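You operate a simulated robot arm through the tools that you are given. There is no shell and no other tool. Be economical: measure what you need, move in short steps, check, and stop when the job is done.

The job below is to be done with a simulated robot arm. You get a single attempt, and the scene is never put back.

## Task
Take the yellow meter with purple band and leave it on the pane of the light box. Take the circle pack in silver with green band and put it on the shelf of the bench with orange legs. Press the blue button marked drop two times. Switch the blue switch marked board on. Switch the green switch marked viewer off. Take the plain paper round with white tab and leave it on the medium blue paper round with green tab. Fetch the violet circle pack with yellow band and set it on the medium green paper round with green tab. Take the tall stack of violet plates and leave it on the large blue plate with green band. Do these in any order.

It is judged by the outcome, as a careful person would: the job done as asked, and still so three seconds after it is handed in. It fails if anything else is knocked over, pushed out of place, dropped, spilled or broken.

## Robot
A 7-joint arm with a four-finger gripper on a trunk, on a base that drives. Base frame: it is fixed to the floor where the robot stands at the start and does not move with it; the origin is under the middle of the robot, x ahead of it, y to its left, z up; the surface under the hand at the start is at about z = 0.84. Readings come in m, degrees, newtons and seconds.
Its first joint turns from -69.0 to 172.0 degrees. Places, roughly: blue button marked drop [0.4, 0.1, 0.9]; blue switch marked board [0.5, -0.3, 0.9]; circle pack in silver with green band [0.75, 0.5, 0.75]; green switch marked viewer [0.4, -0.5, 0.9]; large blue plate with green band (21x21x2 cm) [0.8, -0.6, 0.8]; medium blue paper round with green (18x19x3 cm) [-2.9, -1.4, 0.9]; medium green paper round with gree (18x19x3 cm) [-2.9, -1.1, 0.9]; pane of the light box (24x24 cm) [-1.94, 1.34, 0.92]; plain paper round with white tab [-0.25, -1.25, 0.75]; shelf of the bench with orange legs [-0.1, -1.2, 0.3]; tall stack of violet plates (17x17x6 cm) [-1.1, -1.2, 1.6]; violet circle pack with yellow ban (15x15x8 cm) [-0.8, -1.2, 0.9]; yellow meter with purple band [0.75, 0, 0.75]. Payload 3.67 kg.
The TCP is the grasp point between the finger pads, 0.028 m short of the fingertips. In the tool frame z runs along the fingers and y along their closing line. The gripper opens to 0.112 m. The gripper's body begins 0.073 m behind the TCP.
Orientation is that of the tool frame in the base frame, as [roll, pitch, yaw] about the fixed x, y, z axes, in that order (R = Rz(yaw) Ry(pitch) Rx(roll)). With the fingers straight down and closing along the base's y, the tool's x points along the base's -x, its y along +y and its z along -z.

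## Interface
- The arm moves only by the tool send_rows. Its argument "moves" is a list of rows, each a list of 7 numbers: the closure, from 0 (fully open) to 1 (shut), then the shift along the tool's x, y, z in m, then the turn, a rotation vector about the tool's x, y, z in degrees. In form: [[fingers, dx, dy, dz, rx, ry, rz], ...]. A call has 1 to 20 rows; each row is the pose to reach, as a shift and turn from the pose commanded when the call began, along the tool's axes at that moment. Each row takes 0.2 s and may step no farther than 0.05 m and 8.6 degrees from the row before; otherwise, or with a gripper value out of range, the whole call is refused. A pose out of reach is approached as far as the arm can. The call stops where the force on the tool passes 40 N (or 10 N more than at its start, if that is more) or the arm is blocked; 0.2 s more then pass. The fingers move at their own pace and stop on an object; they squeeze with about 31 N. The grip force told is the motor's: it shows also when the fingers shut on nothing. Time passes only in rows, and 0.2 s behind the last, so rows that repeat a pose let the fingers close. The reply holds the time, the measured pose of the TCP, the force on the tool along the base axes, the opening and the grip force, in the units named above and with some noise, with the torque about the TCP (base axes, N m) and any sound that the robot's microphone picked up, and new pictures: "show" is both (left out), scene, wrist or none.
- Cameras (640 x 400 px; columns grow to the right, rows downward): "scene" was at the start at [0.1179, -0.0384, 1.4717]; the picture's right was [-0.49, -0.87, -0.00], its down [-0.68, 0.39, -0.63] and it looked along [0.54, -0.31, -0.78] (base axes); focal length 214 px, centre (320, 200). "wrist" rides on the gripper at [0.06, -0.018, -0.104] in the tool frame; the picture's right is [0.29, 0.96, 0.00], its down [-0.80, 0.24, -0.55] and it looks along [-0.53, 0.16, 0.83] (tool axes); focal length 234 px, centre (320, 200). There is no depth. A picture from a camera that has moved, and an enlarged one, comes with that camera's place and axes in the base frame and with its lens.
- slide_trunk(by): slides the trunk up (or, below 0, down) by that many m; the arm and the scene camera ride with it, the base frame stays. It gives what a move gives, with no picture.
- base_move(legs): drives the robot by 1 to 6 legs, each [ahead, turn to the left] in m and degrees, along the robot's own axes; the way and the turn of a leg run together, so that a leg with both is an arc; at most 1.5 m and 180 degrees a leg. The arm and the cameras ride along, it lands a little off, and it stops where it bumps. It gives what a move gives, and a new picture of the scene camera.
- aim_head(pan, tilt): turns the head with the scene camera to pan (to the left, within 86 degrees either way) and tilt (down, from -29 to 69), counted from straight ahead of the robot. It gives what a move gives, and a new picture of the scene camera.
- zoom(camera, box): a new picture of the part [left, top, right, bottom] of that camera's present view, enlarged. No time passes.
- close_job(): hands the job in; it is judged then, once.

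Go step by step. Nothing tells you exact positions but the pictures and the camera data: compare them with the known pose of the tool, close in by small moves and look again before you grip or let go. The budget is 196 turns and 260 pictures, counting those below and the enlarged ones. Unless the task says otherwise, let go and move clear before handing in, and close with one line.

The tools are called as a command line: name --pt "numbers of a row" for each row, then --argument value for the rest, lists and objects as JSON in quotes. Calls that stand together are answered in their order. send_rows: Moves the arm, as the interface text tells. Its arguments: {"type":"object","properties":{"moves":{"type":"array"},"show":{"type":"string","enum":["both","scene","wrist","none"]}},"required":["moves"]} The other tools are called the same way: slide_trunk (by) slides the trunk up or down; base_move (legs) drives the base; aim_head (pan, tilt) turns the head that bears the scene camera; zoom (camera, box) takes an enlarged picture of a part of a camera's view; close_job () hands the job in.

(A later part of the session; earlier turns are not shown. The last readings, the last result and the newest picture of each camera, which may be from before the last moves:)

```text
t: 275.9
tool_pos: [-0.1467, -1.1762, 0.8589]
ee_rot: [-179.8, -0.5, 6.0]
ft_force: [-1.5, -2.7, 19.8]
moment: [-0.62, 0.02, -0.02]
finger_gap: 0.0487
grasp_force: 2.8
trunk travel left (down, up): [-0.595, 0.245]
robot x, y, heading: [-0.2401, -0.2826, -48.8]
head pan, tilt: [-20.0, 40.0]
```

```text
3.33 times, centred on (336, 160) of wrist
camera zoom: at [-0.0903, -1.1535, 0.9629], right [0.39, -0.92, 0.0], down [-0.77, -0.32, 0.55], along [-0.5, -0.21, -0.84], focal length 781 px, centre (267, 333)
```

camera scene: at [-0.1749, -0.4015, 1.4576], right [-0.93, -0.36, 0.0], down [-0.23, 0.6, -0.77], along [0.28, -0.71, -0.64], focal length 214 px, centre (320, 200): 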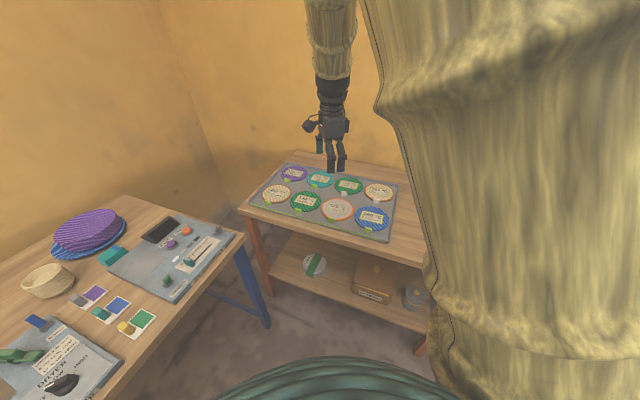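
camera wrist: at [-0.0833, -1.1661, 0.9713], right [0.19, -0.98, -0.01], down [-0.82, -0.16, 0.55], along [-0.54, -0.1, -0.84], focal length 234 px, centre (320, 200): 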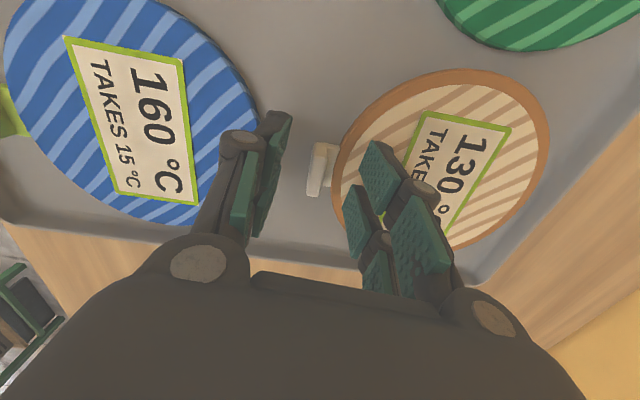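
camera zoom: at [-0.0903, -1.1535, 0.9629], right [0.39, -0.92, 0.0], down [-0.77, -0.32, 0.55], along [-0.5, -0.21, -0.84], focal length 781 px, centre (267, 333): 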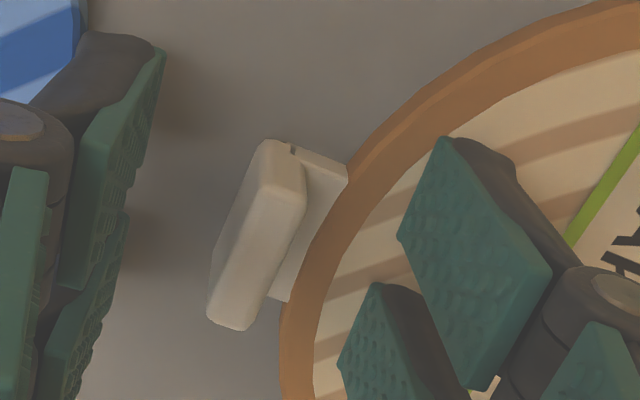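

The inner finger just touched the disc's top (z≈0.831). I lift 2 mm and close on the tab.

send_rows --pt "0.6 0 0 -0.003 0 0 0" --pt "0.8 0 0 -0.003 0 0 0" --pt "1 0 0 -0.003 0 0 0" --pt "1 0 0 -0.003 0 0 0" --pt "1 0 0 -0.003 0 0 0" --show "none"

zoom --camera "wrist" --box '[240, 60, 480, 210]'

```text
t: 277.1
tool_pos: [-0.1474, -1.1759, 0.8591]
ee_rot: [-179.6, -0.4, 5.9]
ft_force: [0.1, 2.9, 6.7]
moment: [0.02, -0.07, 0.02]
finger_gap: 0.008
grasp_force: 31.0
trunk travel left (down, up): [-0.595, 0.245]
robot x, y, heading: [-0.2408, -0.2829, -48.8]
head pan, tilt: [-20.0, 40.0]
```

```text
2.67 times, centred on (360, 135) of wrist
camera zoom: at [-0.0902, -1.1535, 0.9641], right [0.39, -0.92, -0.01], down [-0.77, -0.33, 0.55], along [-0.51, -0.21, -0.84], focal length 624 px, centre (213, 373)
```

zoom: 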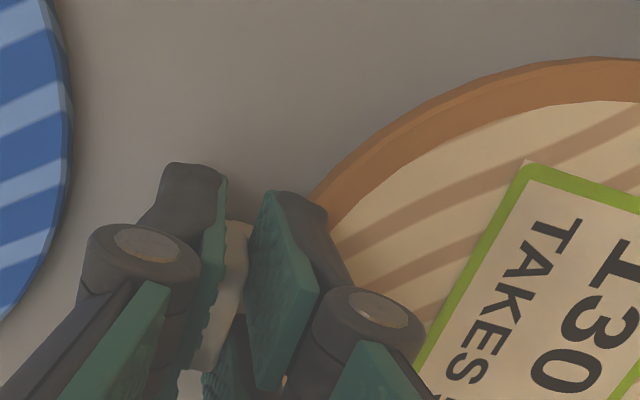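

Gripped on the tab (8 mm). I lift and check the disc.

send_rows --pt "1 0 0 -0.02 0 0 0" --pt "1 0 0 -0.05 0 0 0" --pt "1 0 0 -0.09 0 0 0" --pt "1 0 0 -0.135 0 0 0" --pt "1 0 0 -0.18 0 0 0" --pt "1 0 0 -0.18 0 0 0"

```text
t: 278.5
tool_pos: [-0.1487, -1.1774, 1.038]
ee_rot: [-179.5, -0.4, 5.9]
ft_force: [0.3, -0.5, -0.7]
moment: [0.06, 0.01, 0.0]
finger_gap: 0.0081
grasp_force: 30.5
trunk travel left (down, up): [-0.595, 0.245]
robot x, y, heading: [-0.2423, -0.2849, -48.8]
head pan, tilt: [-20.0, 40.0]
camera scene: at [-0.1752, -0.4033, 1.4574], right [-0.93, -0.36, 0.0], down [-0.23, 0.6, -0.77], along [0.28, -0.71, -0.64], focal length 214 px, centre (320, 200)
camera wrist: at [-0.0922, -1.1548, 1.1418], right [0.39, -0.92, -0.01], down [-0.77, -0.33, 0.55], along [-0.51, -0.21, -0.84], focal length 234 px, centre (320, 200)
```

scene: 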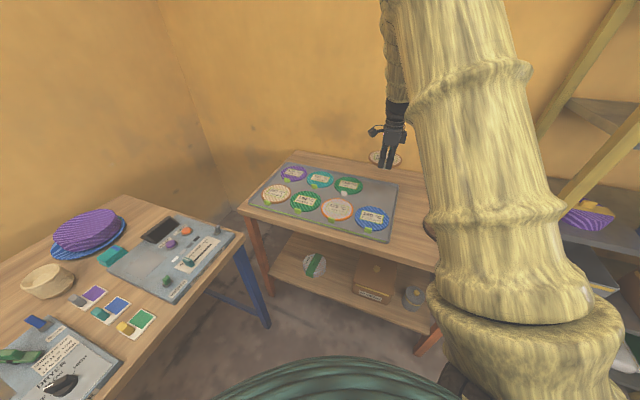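
wrist: 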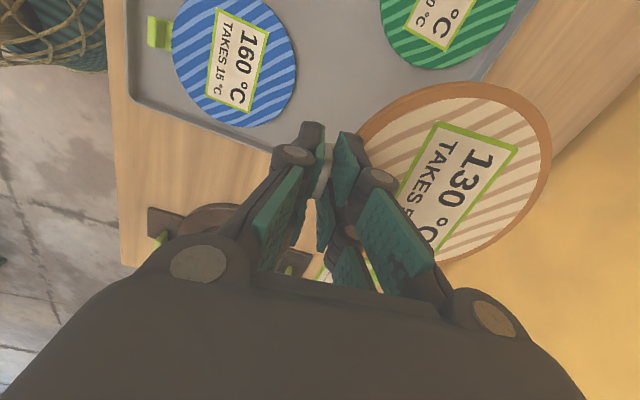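

The disc is held level. I raise it and drive to the small green unit with the blue and green rounds.

send_rows --pt "1 0.01 0 -0.045 0 0 0" --pt "1 0.02 0 -0.09 0 0 0" --pt "1 0.02 0 -0.135 0 0 0" --pt "1 0.02 0 -0.18 0 0 0" --pt "1 0.02 0 -0.22 0 0 0" --show "none"

base_move --legs '[[0, 45.8], [-1.2, 0], [-1.2, 0], [0, -104.7], [0.262, 0], [0, 35]]'

aim_head --pan -40 --tilt 40

zoom --camera "wrist" --box '[0, 0, 640, 400]'

```text
t: 279.7
tool_pos: [-0.1303, -1.1762, 1.26]
ee_rot: [-179.7, -0.6, 5.9]
ft_force: [-0.1, 1.0, -0.4]
moment: [-0.02, 0.01, 0.01]
finger_gap: 0.0084
grasp_force: 31.3
trunk travel left (down, up): [-0.595, 0.245]
robot x, y, heading: [-0.2476, -0.285, -49.0]
head pan, tilt: [-20.0, 40.0]
```

```text
t: 301.0
tool_pos: [-2.9722, -1.2229, 1.2574]
ee_rot: [-179.6, -0.4, -18.7]
ft_force: [0.0, 0.8, -0.8]
moment: [0.02, -0.01, 0.0]
finger_gap: 0.0081
grasp_force: 31.0
trunk travel left (down, up): [-0.595, 0.245]
robot x, y, heading: [-2.7034, -0.3654, -73.4]
head pan, tilt: [-20.0, 40.0]
camera scene: at [-2.6907, -0.4997, 1.4576], right [-1.0, 0.06, 0.0], down [0.04, 0.64, -0.77], along [-0.05, -0.76, -0.64], focal length 214 px, centre (320, 200)
```

scene: 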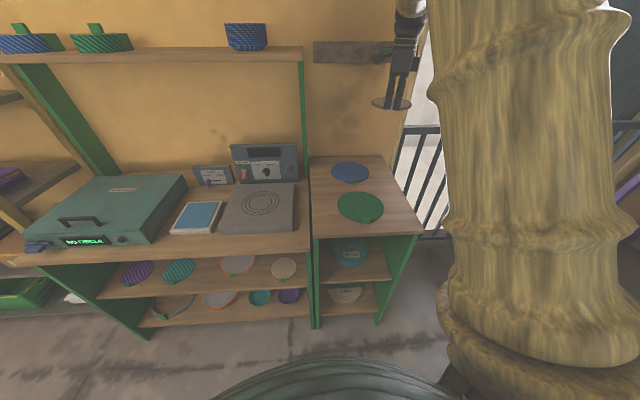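

```text
t: 301.8
tool_pos: [-2.9743, -1.2227, 1.2582]
ee_rot: [-179.5, -0.5, -18.9]
ft_force: [0.5, 0.5, -0.6]
moment: [0.01, 0.02, 0.04]
finger_gap: 0.008
grasp_force: 31.5
trunk travel left (down, up): [-0.595, 0.245]
robot x, y, heading: [-2.7048, -0.366, -73.3]
head pan, tilt: [-40.0, 40.0]
camera scene: at [-2.7199, -0.4928, 1.4576], right [-0.92, 0.4, 0.0], down [0.26, 0.59, -0.77], along [-0.3, -0.7, -0.64], focal length 214 px, centre (320, 200)
```

scene: 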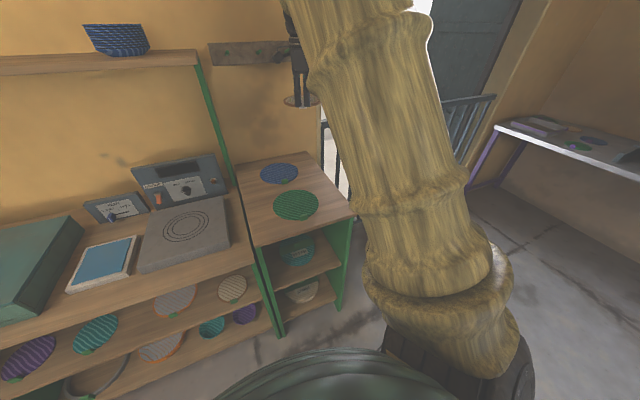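

```text
1.00 times, centred on (320, 200) of wrist (not enlarged: the box is as wide or as high as the picture)
camera zoom: at [-2.9122, -1.2264, 1.3624], right [-0.04, -1.0, -0.01], down [-0.84, 0.03, 0.55], along [-0.55, 0.02, -0.84], focal length 234 px, centre (320, 200)
```

zoom: 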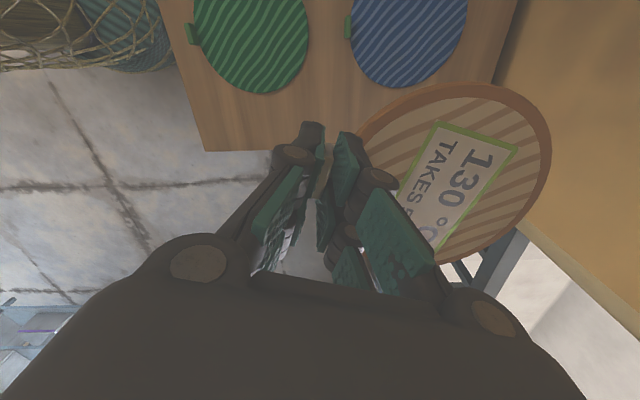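

The blue round is at (-2.893, -1.368) with its own tab on the near side. I turn the tool 34° so the tabs don't clash and move over it.

send_rows --pt "1 0.035 0.009 0.02 0 0 6.8" --pt "1 0.07 0.018 0.04 0 0 13.6" --pt "1 0.105 0.027 0.06 0 0 20.4" --pt "1 0.14 0.036 0.08 0 0 27.2" --pt "1 0.17 0.0435 0.1 0 0 34" --pt "1 0.17 0.0435 0.14 0 0 34" --pt "1 0.17 0.0435 0.18 0 0 34" --pt "1 0.17 0.0435 0.22 0 0 34" --pt "1 0.17 0.0435 0.22 0 0 34"

```text
t: 303.8
tool_pos: [-2.823, -1.3188, 1.0417]
ee_rot: [-179.4, -0.2, -52.7]
ft_force: [0.4, 0.5, 0.3]
moment: [0.02, -0.03, -0.03]
finger_gap: 0.0077
grasp_force: 31.3
trunk travel left (down, up): [-0.595, 0.245]
robot x, y, heading: [-2.7003, -0.3698, -73.4]
head pan, tilt: [-40.0, 40.0]
camera scene: at [-2.7194, -0.4919, 1.4577], right [-0.92, 0.4, 0.0], down [0.26, 0.59, -0.77], along [-0.3, -0.7, -0.64], focal length 214 px, centre (320, 200)
camera wrist: at [-2.774, -1.3553, 1.1452], right [-0.59, -0.81, -0.01], down [-0.68, 0.49, 0.55], along [-0.44, 0.33, -0.84], focal length 234 px, centre (320, 200)
```

scene: 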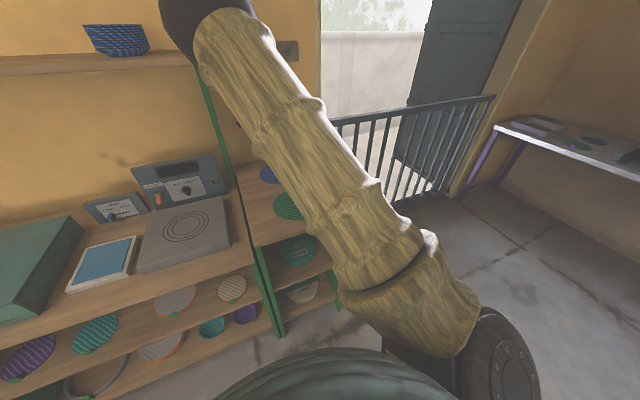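
wrist: 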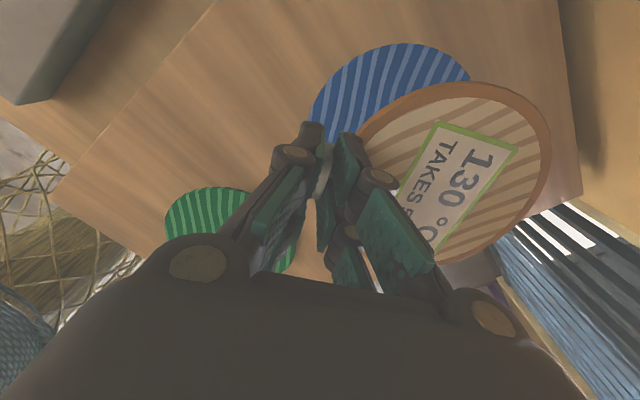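

The disc is over the blue round. I lower towards it, then feel for contact.

send_rows --pt "1 0 -0.005 0.03 0 0 0" --pt "1 0 -0.005 0.06 0 0 0" --pt "1 0 -0.005 0.072 0 0 0" --pt "1 0 -0.005 0.072 0 0 0" --show "wrist"

aim_head --pan 10 --tilt 40

```text
t: 304.8
tool_pos: [-2.8184, -1.3127, 0.9686]
ee_rot: [-179.4, 0.0, -52.8]
ft_force: [-0.1, 0.1, 0.1]
moment: [-0.01, 0.02, -0.01]
finger_gap: 0.0082
grasp_force: 31.4
trunk travel left (down, up): [-0.595, 0.245]
robot x, y, heading: [-2.7054, -0.3657, -73.2]
head pan, tilt: [-40.0, 40.0]
camera wrist: at [-2.7698, -1.3508, 1.072], right [-0.59, -0.81, -0.01], down [-0.68, 0.49, 0.55], along [-0.44, 0.33, -0.84], focal length 234 px, centre (320, 200)
```

wrist: 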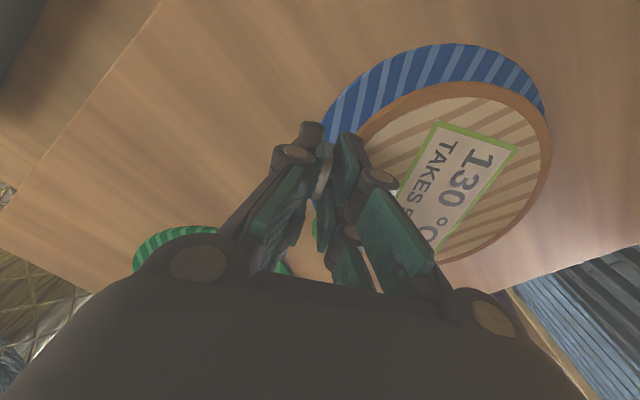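

```text
t: 306.0
tool_pos: [-2.819, -1.3136, 0.9683]
ee_rot: [-179.4, -0.2, -52.7]
ft_force: [0.4, -0.9, -0.6]
moment: [0.02, -0.02, 0.04]
finger_gap: 0.0082
grasp_force: 30.8
trunk travel left (down, up): [-0.595, 0.245]
robot x, y, heading: [-2.7005, -0.3668, -73.4]
head pan, tilt: [10.0, 40.0]
camera scene: at [-2.6481, -0.4909, 1.4576], right [-0.89, -0.45, 0.0], down [-0.29, 0.58, -0.77], along [0.34, -0.69, -0.64], focal length 214 px, centre (320, 200)
```

scene: 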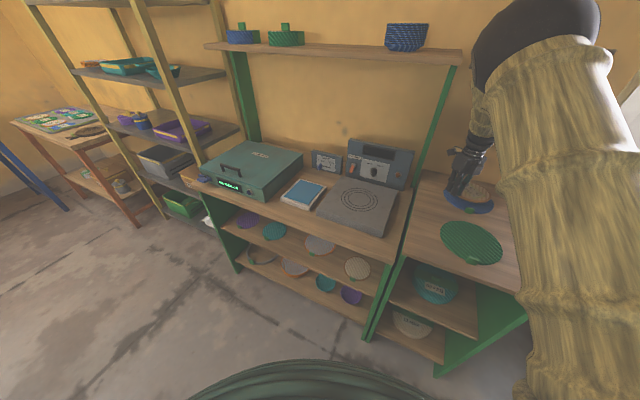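

send_rows --pt "1 0.004 -0.006 0.004 0 0 0" --pt "1 0.004 -0.006 0.008 0 0 0" --pt "1 0.004 -0.006 0.011 0 0 0" --pt "1 0.004 -0.006 0.011 0 0 0" --show "none"

zoom --camera "scene" --box '[420, 140, 532, 210]'

```text
t: 307.0
tool_pos: [-2.8111, -1.3144, 0.9569]
ee_rot: [-179.3, 0.0, -52.7]
ft_force: [0.6, 0.3, -0.3]
moment: [-0.01, -0.02, 0.02]
finger_gap: 0.0079
grasp_force: 31.1
trunk travel left (down, up): [-0.595, 0.245]
robot x, y, heading: [-2.698, -0.3662, -73.4]
head pan, tilt: [10.0, 40.0]
```

```text
5.71 times, centred on (476, 175) of scene
camera zoom: at [-2.6482, -0.4908, 1.4576], right [-0.89, -0.45, 0.0], down [-0.29, 0.58, -0.77], along [0.34, -0.68, -0.64], focal length 1226 px, centre (-571, 343)
```

zoom: 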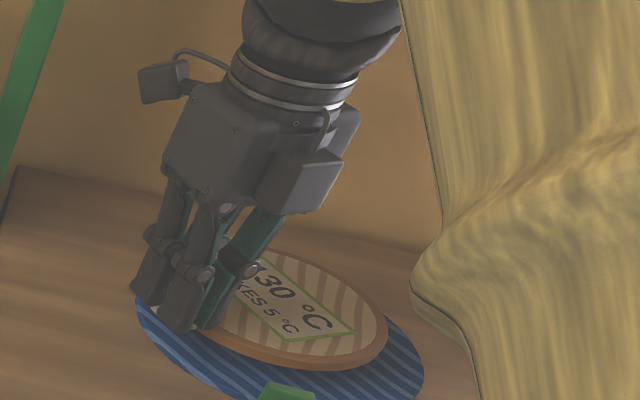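

send_rows --pt "1 0 0 0.004 0 0 0" --pt "1 0 0 0.008 0 0 0" --pt "1 0 0 0.01 0 0 0" --pt "1 0 0 0.01 0 0 0" --show "none"

zoom --camera "scene" --box '[420, 150, 516, 210]'

```text
t: 308.0
tool_pos: [-2.812, -1.3152, 0.9475]
ee_rot: [-179.4, -0.1, -52.9]
ft_force: [0.3, -0.6, -0.1]
moment: [0.01, -0.03, 0.01]
finger_gap: 0.0079
grasp_force: 31.5
trunk travel left (down, up): [-0.595, 0.245]
robot x, y, heading: [-2.7032, -0.3666, -73.4]
head pan, tilt: [10.0, 40.0]
```

```text
6.67 times, centred on (468, 180) of scene
camera zoom: at [-2.648, -0.4908, 1.4576], right [-0.89, -0.45, 0.0], down [-0.29, 0.58, -0.77], along [0.34, -0.68, -0.64], focal length 1430 px, centre (-667, 333)
```

zoom: 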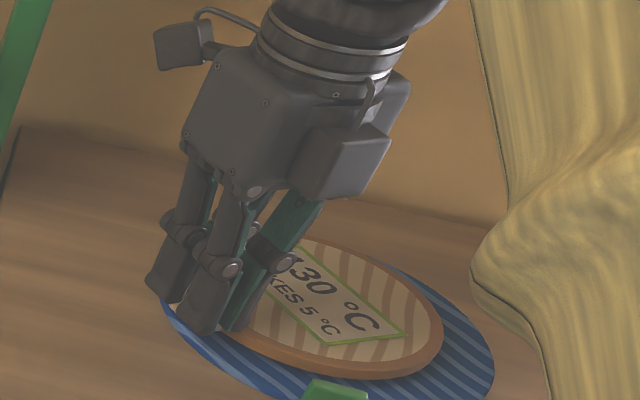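

send_rows --pt "1 0 0 0.003 0 0 0" --pt "1 0 0 0.006 0 0 0" --pt "1 0 0 0.006 0 0 0" --show "none"

send_rows --pt "1 0 0 0.003 0 0 0" --pt "1 0 0 0.005 0 0 0" --pt "1 0 0 0.005 0 0 0" --show "none"

zoom --camera "scene" --box '[420, 150, 516, 210]'

```text
t: 308.8
tool_pos: [-2.8115, -1.3136, 0.9413]
ee_rot: [-179.4, -0.2, -52.9]
ft_force: [0.2, -0.6, 0.7]
moment: [-0.11, 0.0, -0.01]
finger_gap: 0.0078
grasp_force: 30.8
trunk travel left (down, up): [-0.595, 0.245]
robot x, y, heading: [-2.7064, -0.3678, -73.5]
head pan, tilt: [10.0, 40.0]
```

```text
t: 309.6
tool_pos: [-2.8114, -1.3128, 0.9401]
ee_rot: [-179.5, -0.4, -52.7]
ft_force: [-0.1, -5.7, 28.7]
moment: [-0.21, 0.25, 0.05]
finger_gap: 0.0077
grasp_force: 31.4
trunk travel left (down, up): [-0.595, 0.245]
robot x, y, heading: [-2.7035, -0.367, -73.6]
head pan, tilt: [10.0, 40.0]
```

```text
6.67 times, centred on (468, 180) of scene
camera zoom: at [-2.6476, -0.4882, 1.4582], right [-0.89, -0.45, 0.0], down [-0.29, 0.57, -0.77], along [0.34, -0.69, -0.64], focal length 1430 px, centre (-667, 333)
```

zoom: 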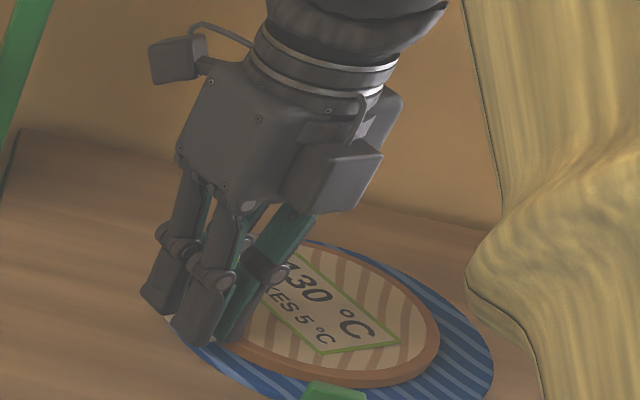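

Seated on the blue round. I relieve the pressure, open a little and lift straight up.

send_rows --pt "1 0 0 -0.004 0 0 0" --pt "0.8 0 0 -0.004 0 0 0" --pt "0.65 0 0 -0.004 0 0 0" --pt "0.65 0 0 -0.004 0 0 0" --pt "0.65 0 0 -0.03 0 0 0" --pt "0.65 0 0 -0.075 0 0 0" --pt "0.5 0 0 -0.12 0 0 0" --pt "0 0 0 -0.165 0 0 0" --pt "0 0 0 -0.21 0 0 0" --pt "0 0 0 -0.255 0 0 0" --pt "0 0 0 -0.3 0 0 0" --show "wrist"

zoom --camera "scene" --box '[400, 150, 528, 230]'

```text
t: 312.0
tool_pos: [-2.8117, -1.3139, 1.2358]
ee_rot: [-179.4, -0.1, -52.9]
ft_force: [0.6, -0.3, 0.1]
moment: [0.0, 0.0, 0.0]
finger_gap: 0.112
grasp_force: 0.0
trunk travel left (down, up): [-0.595, 0.245]
robot x, y, heading: [-2.7038, -0.3651, -73.5]
head pan, tilt: [10.0, 40.0]
camera wrist: at [-2.7632, -1.3517, 1.3401], right [-0.59, -0.81, -0.01], down [-0.68, 0.49, 0.55], along [-0.44, 0.33, -0.84], focal length 234 px, centre (320, 200)
```

wrist: 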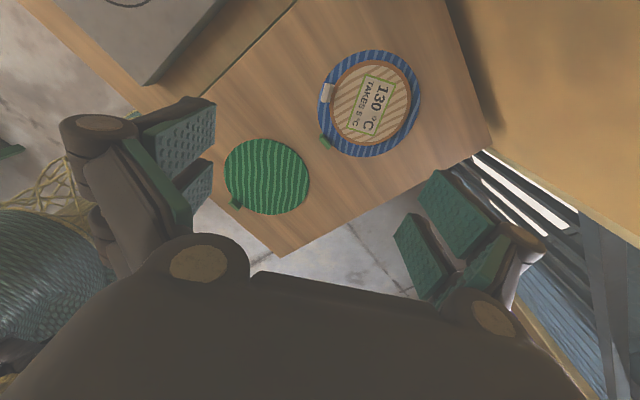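

```text
5.00 times, centred on (464, 190) of scene
camera zoom: at [-2.6481, -0.4896, 1.4577], right [-0.89, -0.45, 0.0], down [-0.29, 0.57, -0.77], along [0.34, -0.69, -0.64], focal length 1072 px, centre (-400, 250)
```

zoom: 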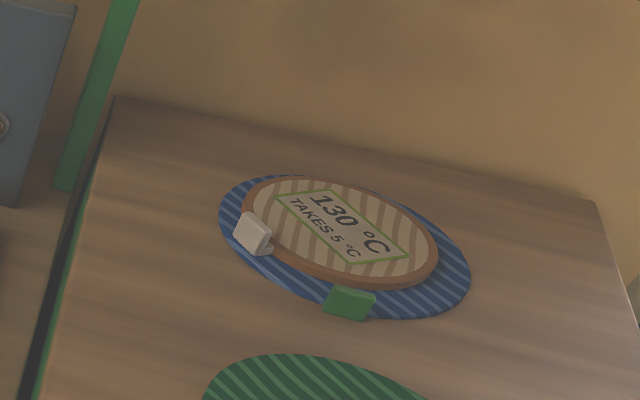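

Perfectly placed. Next the violet pack in the rack: I first turn the tool back (for a tilted, forward approach with a horizontal closing line), then drive to the rack.

send_rows --pt "0 0 0 0 0 0 -8" --pt "0 0 0 0 0 0 -16" --pt "0 0 0 0 0 0 -24" --pt "0 0 0 0 0 0 -32" --pt "0 0 0 0 0 0 -40" --pt "0 0 0 0 0 0 -48" --pt "0 0 0 0 0 0 -56" --pt "0 0 0 0 0 0 -64" --pt "0 0 0 0 0 0 -72" --pt "0 0 0 0 0 0 -80" --pt "0 0 0 0 0 0 -88" --pt "0 0 0 0 0 0 -96" --pt "0 0 0 0 0 0 -104" --pt "0 0 0 0 0 0 -112" --pt "0 0 0 0 0 0 -120" --show "none"

base_move --legs '[[-0.2, 0], [0, 73], [0.75, 0], [0.75, 0], [0, -50]]'

aim_head --pan -30 --tilt 30

```text
t: 315.2
tool_pos: [-2.815, -1.3156, 1.2363]
ee_rot: [179.6, -0.6, 67.5]
ft_force: [-0.7, -0.3, 0.3]
moment: [0.05, 0.0, -0.02]
finger_gap: 0.1118
grasp_force: 0.0
trunk travel left (down, up): [-0.595, 0.245]
robot x, y, heading: [-2.701, -0.3647, -73.4]
head pan, tilt: [10.0, 40.0]
```

```text
t: 329.6
tool_pos: [-0.9694, -1.1011, 1.2347]
ee_rot: [179.4, -1.3, 90.8]
ft_force: [7.4, 21.5, -3.3]
moment: [-0.06, -0.09, -0.77]
finger_gap: 0.1102
grasp_force: 0.1
trunk travel left (down, up): [-0.595, 0.245]
robot x, y, heading: [-1.249, -0.1923, -50.0]
head pan, tilt: [10.0, 40.0]
stopped in leg 5: the force on the tool passed its limit at 65 N (the readings are from after the stop); the commanded pose is now the measured one
camera scene: at [-1.1469, -0.2852, 1.4577], right [-0.64, -0.76, 0.0], down [-0.49, 0.41, -0.77], along [0.59, -0.49, -0.64], focal length 214 px, centre (320, 200)
```

scene: 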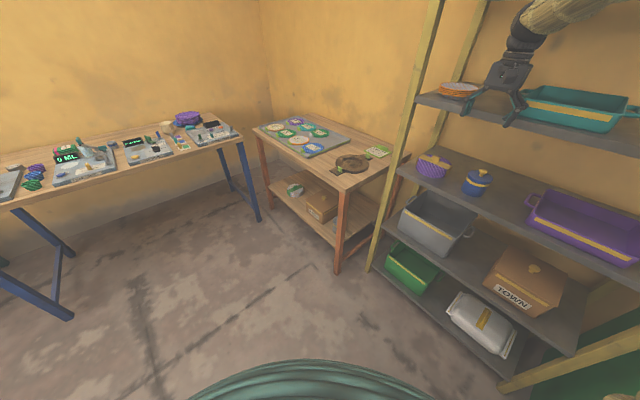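

```text
t: 330.7
tool_pos: [-0.9697, -1.1009, 1.2369]
ee_rot: [179.5, -1.0, 90.7]
ft_force: [5.7, 35.2, -8.2]
moment: [0.12, -0.51, -1.4]
finger_gap: 0.1084
grasp_force: 0.1
trunk travel left (down, up): [-0.595, 0.245]
robot x, y, heading: [-1.2453, -0.1902, -50.2]
head pan, tilt: [-30.0, 30.0]
camera scene: at [-1.1958, -0.3181, 1.4732], right [-0.99, -0.17, 0.0], down [-0.09, 0.49, -0.87], along [0.15, -0.85, -0.5], focal length 214 px, centre (320, 200)
```

scene: 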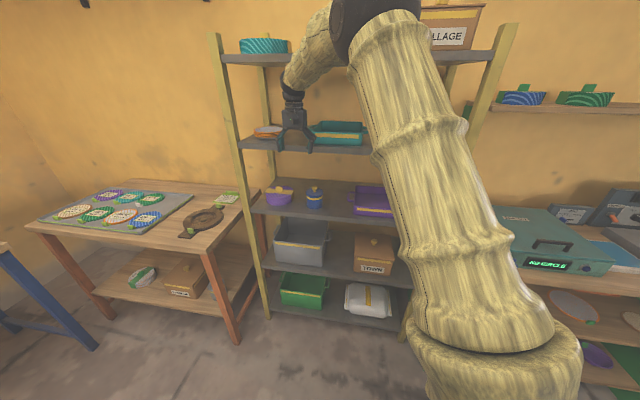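

My hand bumped the rack's shelf edge while turning. I back straight off and check that nothing moved.

base_move --legs '[[-0.2, 0]]'

zoom --camera "scene" --box '[200, 20, 440, 170]'

zoom --camera "scene" --box '[210, 140, 402, 260]'

```text
t: 332.3
tool_pos: [-1.0963, -0.947, 1.236]
ee_rot: [179.4, -1.1, 90.9]
ft_force: [-0.7, 0.3, 0.9]
moment: [-0.02, -0.09, 0.01]
finger_gap: 0.1122
grasp_force: 0.1
trunk travel left (down, up): [-0.595, 0.245]
robot x, y, heading: [-1.3735, -0.0372, -50.1]
head pan, tilt: [-30.0, 30.0]
camera scene: at [-1.3272, -0.1652, 1.4731], right [-0.99, -0.17, 0.0], down [-0.09, 0.49, -0.87], along [0.15, -0.85, -0.5], focal length 214 px, centre (320, 200)
```

scene: 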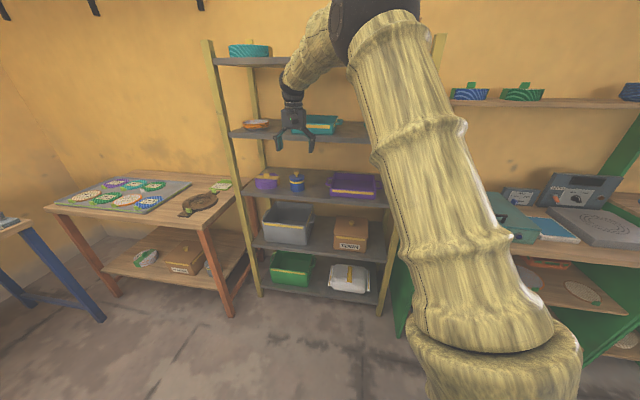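

```text
2.67 times, centred on (320, 95) of scene
camera zoom: at [-1.3272, -0.1652, 1.4731], right [-0.99, -0.17, 0.0], down [-0.09, 0.49, -0.87], along [0.15, -0.85, -0.5], focal length 572 px, centre (320, 480)
```

zoom: 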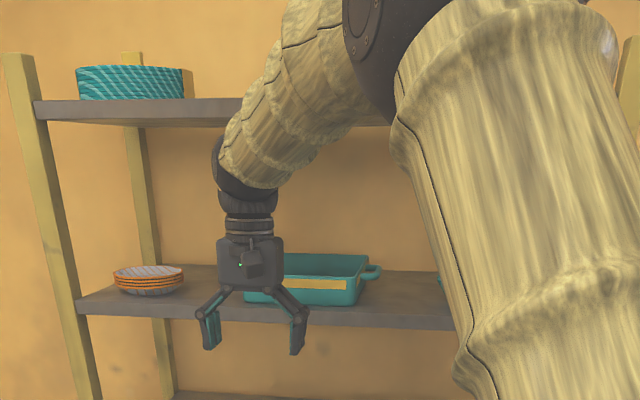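

```text
3.33 times, centred on (306, 200) of scene
camera zoom: at [-1.3272, -0.1652, 1.4731], right [-0.99, -0.17, 0.0], down [-0.09, 0.49, -0.87], along [0.15, -0.85, -0.5], focal length 715 px, centre (367, 200)
```

zoom: 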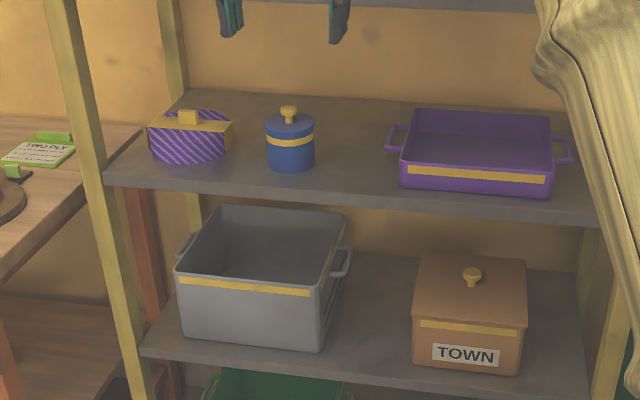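

The rack items are undisturbed. The violet pack's tab is at about (-0.82, -1.236, 0.99), shelf underside above at 1.21. I reposition the base so I can reach in with sloping fingers.

base_move --legs '[[0, 52.4], [0.346, 0], [0, -62.3]]'

send_rows --pt "0 0.01 0 0 0 -7.5 0" --pt "0 0.02 0 0 0 -15 0" --pt "0 0.03 0 0 0 -22.5 0" --pt "0 0.04 0 0.01 0 -30 0" --pt "0 0.05 0 0.03 0 -37.5 0" --pt "0 0.06 0 0.05 0 -45 0" --pt "0 0.06 0 0.07 0 -52.5 0" --pt "0 0.06 0 0.09 0 -60 0" --pt "0 0.06 0 0.09 0 -60 0"

```text
t: 339.6
tool_pos: [-0.9244, -0.9704, 1.2346]
ee_rot: [179.4, -1.1, 80.7]
ft_force: [0.2, -0.7, -0.3]
moment: [0.03, 0.0, -0.03]
finger_gap: 0.1119
grasp_force: 0.0
trunk travel left (down, up): [-0.595, 0.245]
robot x, y, heading: [-1.0366, -0.0267, -60.4]
head pan, tilt: [-30.0, 30.0]
camera scene: at [-1.0108, -0.1593, 1.4729], right [-1.0, 0.01, 0.0], down [0.0, 0.5, -0.87], along [-0.01, -0.87, -0.5], focal length 214 px, centre (320, 200)
```

scene: 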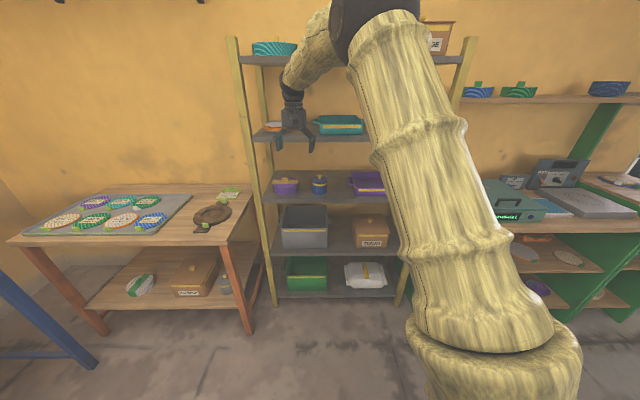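

```text
t: 341.8
tool_pos: [-0.9622, -0.9203, 1.1552]
ee_rot: [172.7, 50.2, 70.0]
ft_force: [0.4, 0.8, 0.2]
moment: [-0.02, -0.05, 0.03]
finger_gap: 0.112
grasp_force: 0.1
out of reach, approached as far as the arm can: row 8, 9
trunk travel left (down, up): [-0.595, 0.245]
robot x, y, heading: [-1.0344, -0.0242, -60.4]
head pan, tilt: [-30.0, 30.0]
stopped in row 9: the arm was blocked; the commanded pose is now the measured one
camera scene: at [-1.0102, -0.1585, 1.473], right [-1.0, 0.01, 0.0], down [0.0, 0.5, -0.87], along [-0.01, -0.87, -0.5], focal length 214 px, centre (320, 200)
camera wrist: at [-0.9519, -0.802, 1.173], right [0.99, -0.06, -0.14], down [0.14, -0.12, 0.98], along [-0.08, -0.99, -0.11], focal length 234 px, centre (320, 200)
```

scene: 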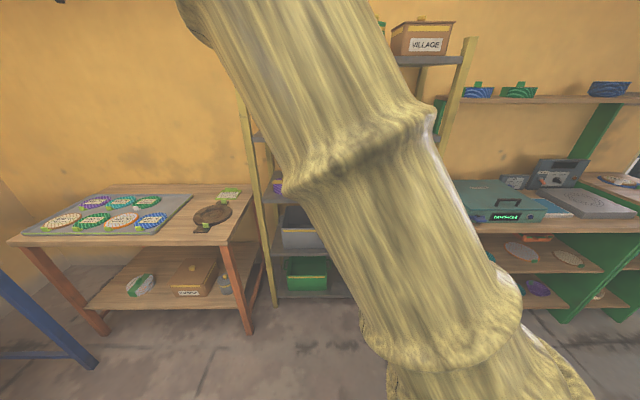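
wrist: 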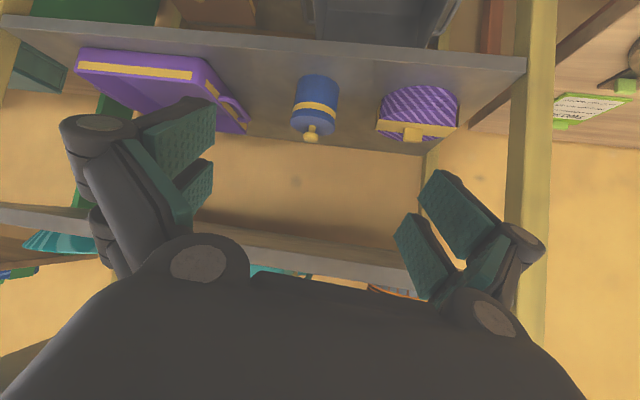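

Too close again; I extend outwards while correcting the orientation to a 30° slope pointing straight into the rack.

send_rows --pt "0 -0.003 0.012 0.025 0 0 0" --pt "0 -0.006 0.026 0.05 -2 -2 -3" --pt "0 -0.01 0.04 0.075 -4 -4 -6" --pt "0 -0.013 0.052 0.095 -6.5 -6.5 -9" --pt "0 -0.0148 0.063 0.112 -9 -8.8 -11.8" --pt "0 -0.0148 0.063 0.112 -9 -8.8 -11.8"

```text
t: 343.4
tool_pos: [-0.9501, -1.0409, 1.0865]
ee_rot: [176.4, 58.2, 84.7]
ft_force: [0.2, -0.1, -0.1]
moment: [0.01, 0.01, -0.02]
finger_gap: 0.1118
grasp_force: 0.0
trunk travel left (down, up): [-0.595, 0.245]
robot x, y, heading: [-1.0335, -0.0243, -60.5]
head pan, tilt: [-30.0, 30.0]
stopped in row 6: the arm was blocked; the commanded pose is now the measured one
camera scene: at [-1.0102, -0.1599, 1.4728], right [-1.0, 0.01, 0.0], down [0.0, 0.5, -0.87], along [-0.01, -0.87, -0.5], focal length 214 px, centre (320, 200)
camera wrist: at [-0.9633, -0.92, 1.0887], right [0.97, 0.11, -0.21], down [0.21, 0.05, 0.98], along [0.12, -0.99, 0.02], focal length 234 px, centre (320, 200)
```

scene: 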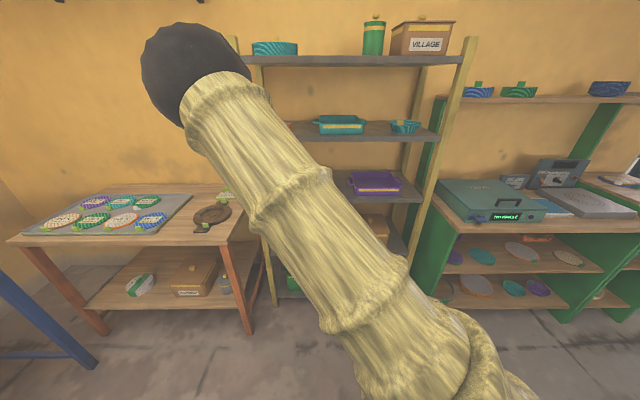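
wrist: 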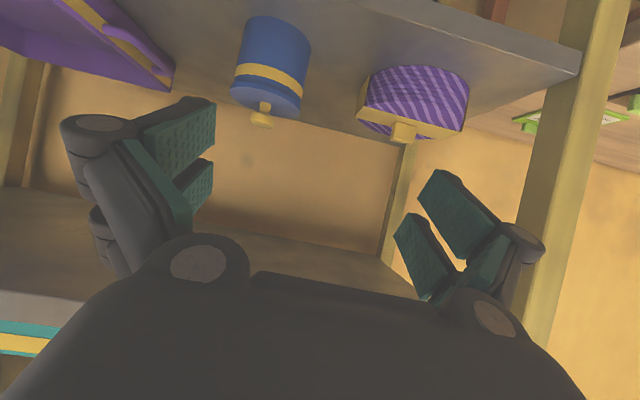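

The wrist view confirms the tab at about (-0.826, -1.236, 0.983). I lower and shift outside the rack first, part-closing the fingers, then drive the base in.

send_rows --pt "0.2 0.02 0.006 0.012 0 0 0" --pt "0.4 0.04 0.012 0.024 0 0 0" --pt "0.4 0.06 0.018 0.036 0 0 0" --pt "0.4 0.081 0.0239 0.049 0 0 0" --pt "0.4 0.081 0.0239 0.049 0 0 0" --show "none"

zoom --camera "wrist" --box '[0, 0, 640, 400]'

```text
t: 344.6
tool_pos: [-0.9203, -1.0401, 0.9946]
ee_rot: [176.4, 58.6, 84.9]
ft_force: [0.4, 0.2, -0.4]
moment: [-0.02, 0.04, -0.01]
finger_gap: 0.0673
grasp_force: 0.1
trunk travel left (down, up): [-0.595, 0.245]
robot x, y, heading: [-1.0362, -0.0231, -60.1]
head pan, tilt: [-30.0, 30.0]
```

```text
1.00 times, centred on (320, 200) of wrist (not enlarged: the box is as wide or as high as the picture)
camera zoom: at [-0.9349, -0.9195, 0.9976], right [0.97, 0.11, -0.22], down [0.21, 0.05, 0.98], along [0.12, -0.99, 0.02], focal length 234 px, centre (320, 200)
```

zoom: 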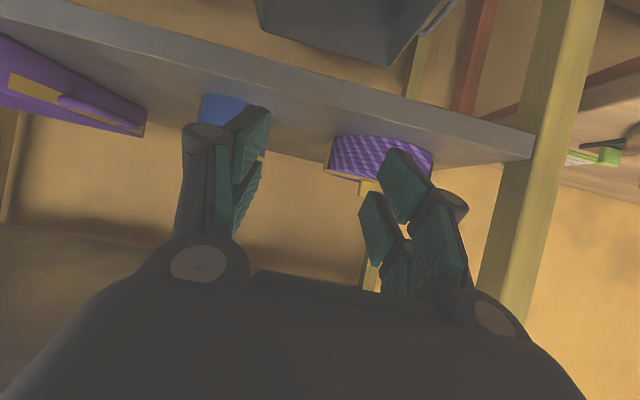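

base_move --legs '[[0.14, 0]]'

zoom --camera "wrist" --box '[160, 60, 480, 260]'

```text
t: 346.0
tool_pos: [-0.8458, -1.1645, 0.9932]
ee_rot: [176.6, 58.4, 85.1]
ft_force: [0.2, -0.4, -0.4]
moment: [0.02, 0.0, -0.01]
finger_gap: 0.067
grasp_force: 0.1
trunk travel left (down, up): [-0.595, 0.245]
robot x, y, heading: [-0.963, -0.1531, -60.2]
head pan, tilt: [-30.0, 30.0]
camera scene: at [-0.9388, -0.2838, 1.4727], right [-1.0, 0.0, 0.0], down [0.0, 0.5, -0.87], along [0.0, -0.87, -0.5], focal length 214 px, centre (320, 200)
```

scene: 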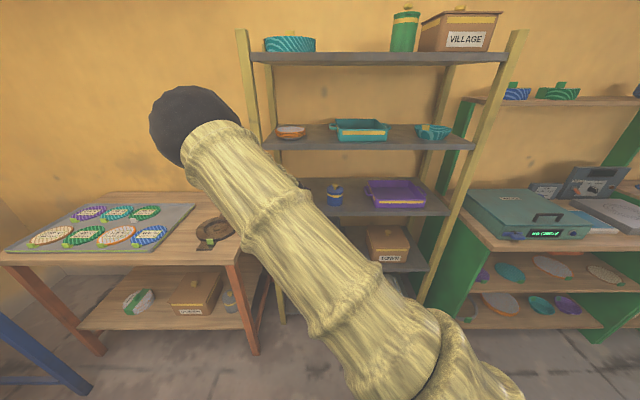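

```text
2.00 times, centred on (320, 160) of wrist
camera zoom: at [-0.8605, -1.0432, 0.9955], right [0.97, 0.12, -0.22], down [0.21, 0.05, 0.98], along [0.13, -0.99, 0.02], focal length 468 px, centre (320, 280)
```

zoom: 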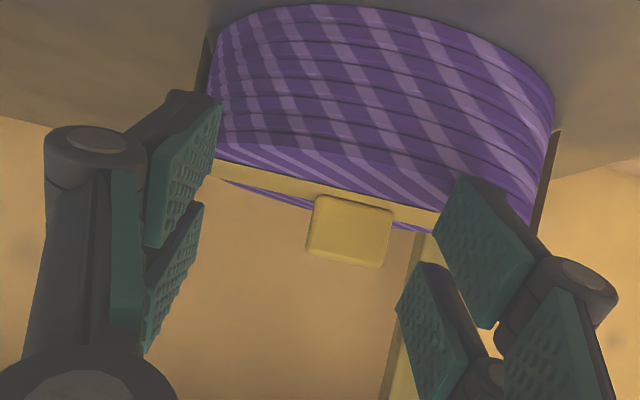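

The tab is right in line. I move the last 6 cm in with the arm, at constant height.

send_rows --pt "0.4 -0.005 0.018 0.01 0 0 0" --pt "0.4 -0.014 0.02 0.025 0 0 0" --pt "0.4 -0.022 0.02 0.038 0 0 0" --pt "0.4 -0.028 0.02 0.048 0 0 0" --pt "0.4 -0.028 0.02 0.048 0 0 0" --show "none"

zoom --camera "wrist" --box '[160, 60, 480, 260]'

```text
t: 347.2
tool_pos: [-0.8282, -1.2186, 0.9932]
ee_rot: [176.6, 58.5, 85.1]
ft_force: [-0.3, -0.8, -0.7]
moment: [0.03, 0.02, -0.02]
finger_gap: 0.067
grasp_force: 0.0
trunk travel left (down, up): [-0.595, 0.245]
robot x, y, heading: [-0.9683, -0.1463, -60.3]
head pan, tilt: [-30.0, 30.0]
```

```text
2.00 times, centred on (320, 160) of wrist
camera zoom: at [-0.843, -1.0975, 0.9957], right [0.97, 0.12, -0.22], down [0.21, 0.05, 0.98], along [0.13, -0.99, 0.02], focal length 468 px, centre (320, 280)
```

zoom: 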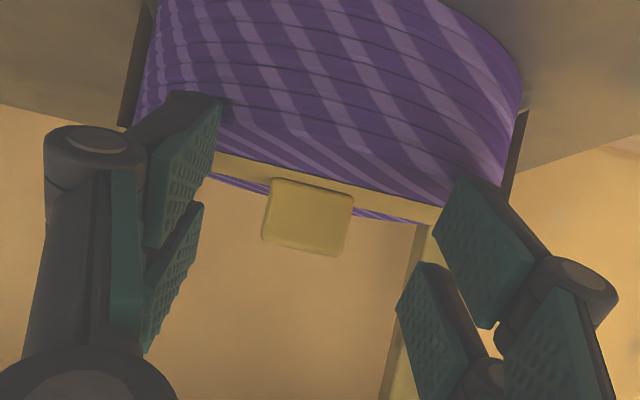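

Comparing the views, the pack seems to have been nudged back about 3 cm (tab now near y≈-1.277). I raise 6 mm to clear the lid and follow in, checking as I go.

send_rows --pt "0.4 -0.005 0 -0.003 0 0 0" --pt "0.4 -0.0125 0 0.009 0 0 0" --pt "0.4 -0.0177 0 0.0175 0 0 0" --pt "0.4 -0.0177 0 0.0175 0 0 0" --show "none"

zoom --camera "wrist" --box '[160, 60, 480, 260]'

```text
t: 348.2
tool_pos: [-0.8296, -1.2426, 1.0]
ee_rot: [176.7, 58.5, 85.2]
ft_force: [0.1, 0.1, 0.1]
moment: [-0.03, 0.03, 0.01]
finger_gap: 0.0673
grasp_force: 0.2
trunk travel left (down, up): [-0.595, 0.245]
robot x, y, heading: [-0.9677, -0.1475, -60.3]
head pan, tilt: [-30.0, 30.0]
```

```text
2.00 times, centred on (320, 160) of wrist
camera zoom: at [-0.8443, -1.1217, 1.0016], right [0.97, 0.12, -0.22], down [0.21, 0.05, 0.98], along [0.13, -0.99, 0.02], focal length 468 px, centre (320, 280)
```

zoom: 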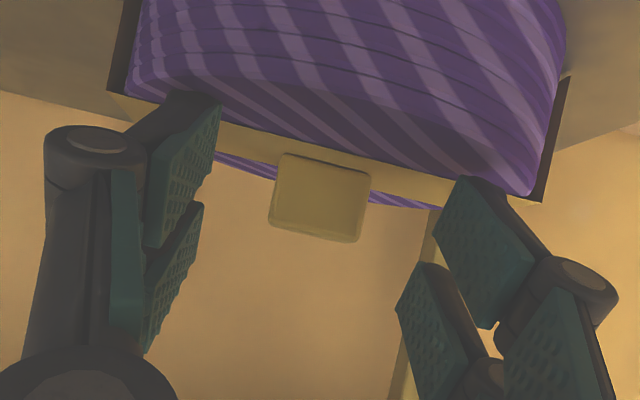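

send_rows --pt "0.4 -0.0065 0 0.0105 0 0 0" --pt "0.4 -0.013 0 0.021 0 0 0" --pt "0.4 -0.013 0 0.021 0 0 0" --show "none"

zoom --camera "wrist" --box '[160, 60, 480, 260]'

```text
t: 349.0
tool_pos: [-0.83, -1.267, 1.0006]
ee_rot: [176.4, 58.5, 85.2]
ft_force: [0.6, 0.8, 0.5]
moment: [0.01, 0.0, 0.03]
finger_gap: 0.0672
grasp_force: 0.1
trunk travel left (down, up): [-0.595, 0.245]
robot x, y, heading: [-0.9637, -0.1472, -60.1]
head pan, tilt: [-30.0, 30.0]
```

```text
2.00 times, centred on (320, 160) of wrist
camera zoom: at [-0.8434, -1.1463, 1.0024], right [0.97, 0.12, -0.22], down [0.21, 0.05, 0.98], along [0.13, -0.99, 0.02], focal length 468 px, centre (320, 280)
```

zoom: 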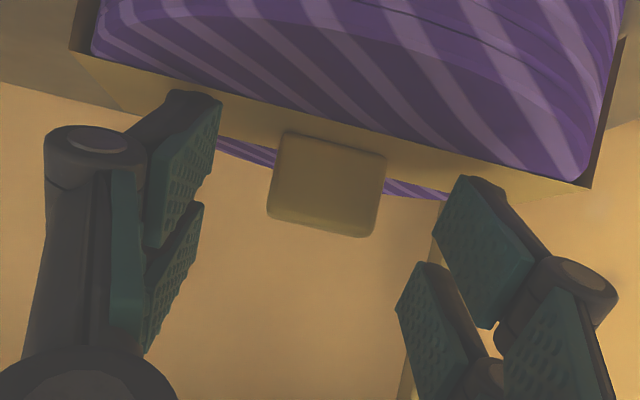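

The tab is now between the pads but a little low. I lower 10 mm and close.

send_rows --pt "0.4 0.004 0.002 0.002 0 0 0" --pt "0.4 0.0085 0.002 0.004 0 0 0" --pt "0.4 0.0085 0.002 0.004 0 0 0" --show "none"

send_rows --pt "0.6 0 0 0 0 0 0" --pt "0.8 0 0 0 0 0 0" --pt "1 0 0 0 0 0 0" --pt "1 0 0 0 0 0 0" --show "none"

zoom --camera "wrist" --box '[160, 60, 480, 260]'

```text
t: 349.8
tool_pos: [-0.8275, -1.2667, 0.998]
ee_rot: [176.4, 58.9, 85.0]
ft_force: [-2.6, -12.5, 29.3]
moment: [-0.61, 1.18, 0.46]
finger_gap: 0.0688
grasp_force: 1.4
trunk travel left (down, up): [-0.595, 0.245]
robot x, y, heading: [-0.9714, -0.1479, -60.2]
head pan, tilt: [-30.0, 30.0]
```

```text
t: 350.4
tool_pos: [-0.8237, -1.2679, 0.9996]
ee_rot: [176.1, 59.1, 84.9]
ft_force: [-2.8, -7.1, 14.9]
moment: [0.07, 0.29, -0.47]
finger_gap: 0.0023
grasp_force: 15.8
trunk travel left (down, up): [-0.595, 0.245]
robot x, y, heading: [-0.9653, -0.1493, -60.0]
head pan, tilt: [-30.0, 30.0]
stopped in row 3: the force on the tool passed its limit at 43 N (the readings are from after the stop); the commanded pose is now the measured one
```

```text
2.00 times, centred on (320, 160) of wrist
camera zoom: at [-0.8396, -1.1482, 0.9999], right [0.97, 0.12, -0.21], down [0.21, 0.06, 0.98], along [0.13, -0.99, 0.04], focal length 468 px, centre (320, 280)
```

zoom: 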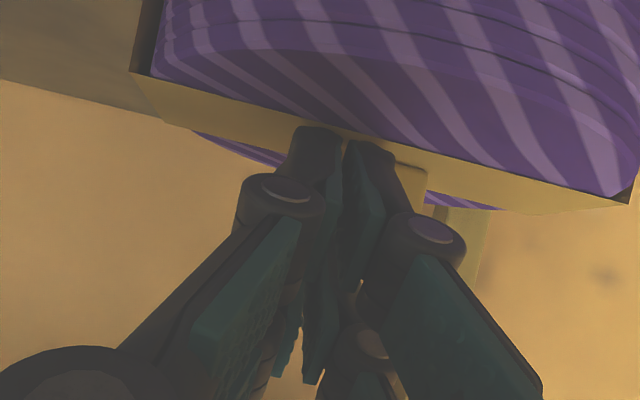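

I missed the tab — it lies deeper than the fingertips — and rubbed the pack slightly. I open, back out, and take fresh sideways-separated views to triangulate properly.

send_rows --pt "1 -0.008 0 -0.006 0 0 0" --pt "0.7 -0.012 0 -0.01 0 0 0" --pt "0.4 -0.01 0 -0.03 0 0 0" --pt "0.4 0.0 0 -0.055 0 0 0" --pt "0.4 0.015 0 -0.08 0 0 0" --pt "0.4 0.03 0 -0.105 0 0 0" --pt "0.4 0.04 0 -0.13 0 0 0" --pt "0.4 0.04 0 -0.13 0 0 0" --show "wrist"

send_rows --pt "0.4 0 -0.04 -0.01 0 0 0" --pt "0.4 0 -0.08 -0.02 0 0 0" --pt "0.4 0 -0.08 -0.02 0 0 0" --show "wrist"

```text
t: 352.2
tool_pos: [-0.8223, -1.1366, 1.0273]
ee_rot: [176.4, 58.7, 85.0]
ft_force: [0.4, 0.2, 0.6]
moment: [-0.01, -0.02, 0.03]
finger_gap: 0.0671
grasp_force: 0.1
trunk travel left (down, up): [-0.595, 0.245]
robot x, y, heading: [-0.968, -0.1453, -60.4]
head pan, tilt: [-30.0, 30.0]
camera wrist: at [-0.8375, -1.0167, 1.0279], right [0.97, 0.12, -0.21], down [0.21, 0.05, 0.98], along [0.13, -0.99, 0.03], focal length 234 px, centre (320, 200)
```

wrist: 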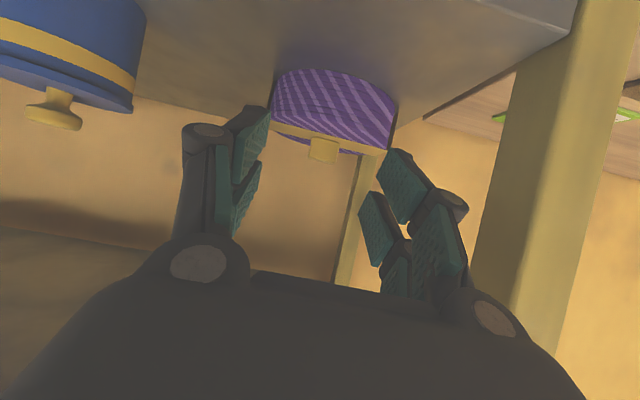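

```text
t: 353.0
tool_pos: [-0.9034, -1.1176, 1.0365]
ee_rot: [176.4, 58.7, 85.3]
ft_force: [0.2, 0.2, 1.9]
moment: [0.01, 0.0, -0.02]
finger_gap: 0.0672
grasp_force: 0.1
trunk travel left (down, up): [-0.595, 0.245]
robot x, y, heading: [-0.9676, -0.1469, -60.3]
head pan, tilt: [-30.0, 30.0]
camera wrist: at [-0.9177, -0.9967, 1.0378], right [0.97, 0.12, -0.22], down [0.21, 0.05, 0.98], along [0.13, -0.99, 0.03], focal length 234 px, centre (320, 200)
```

wrist: 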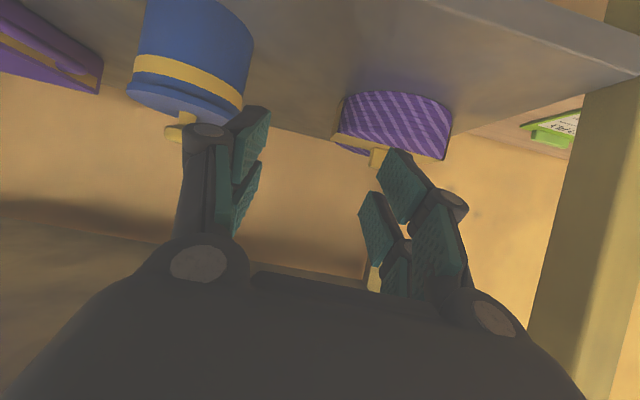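

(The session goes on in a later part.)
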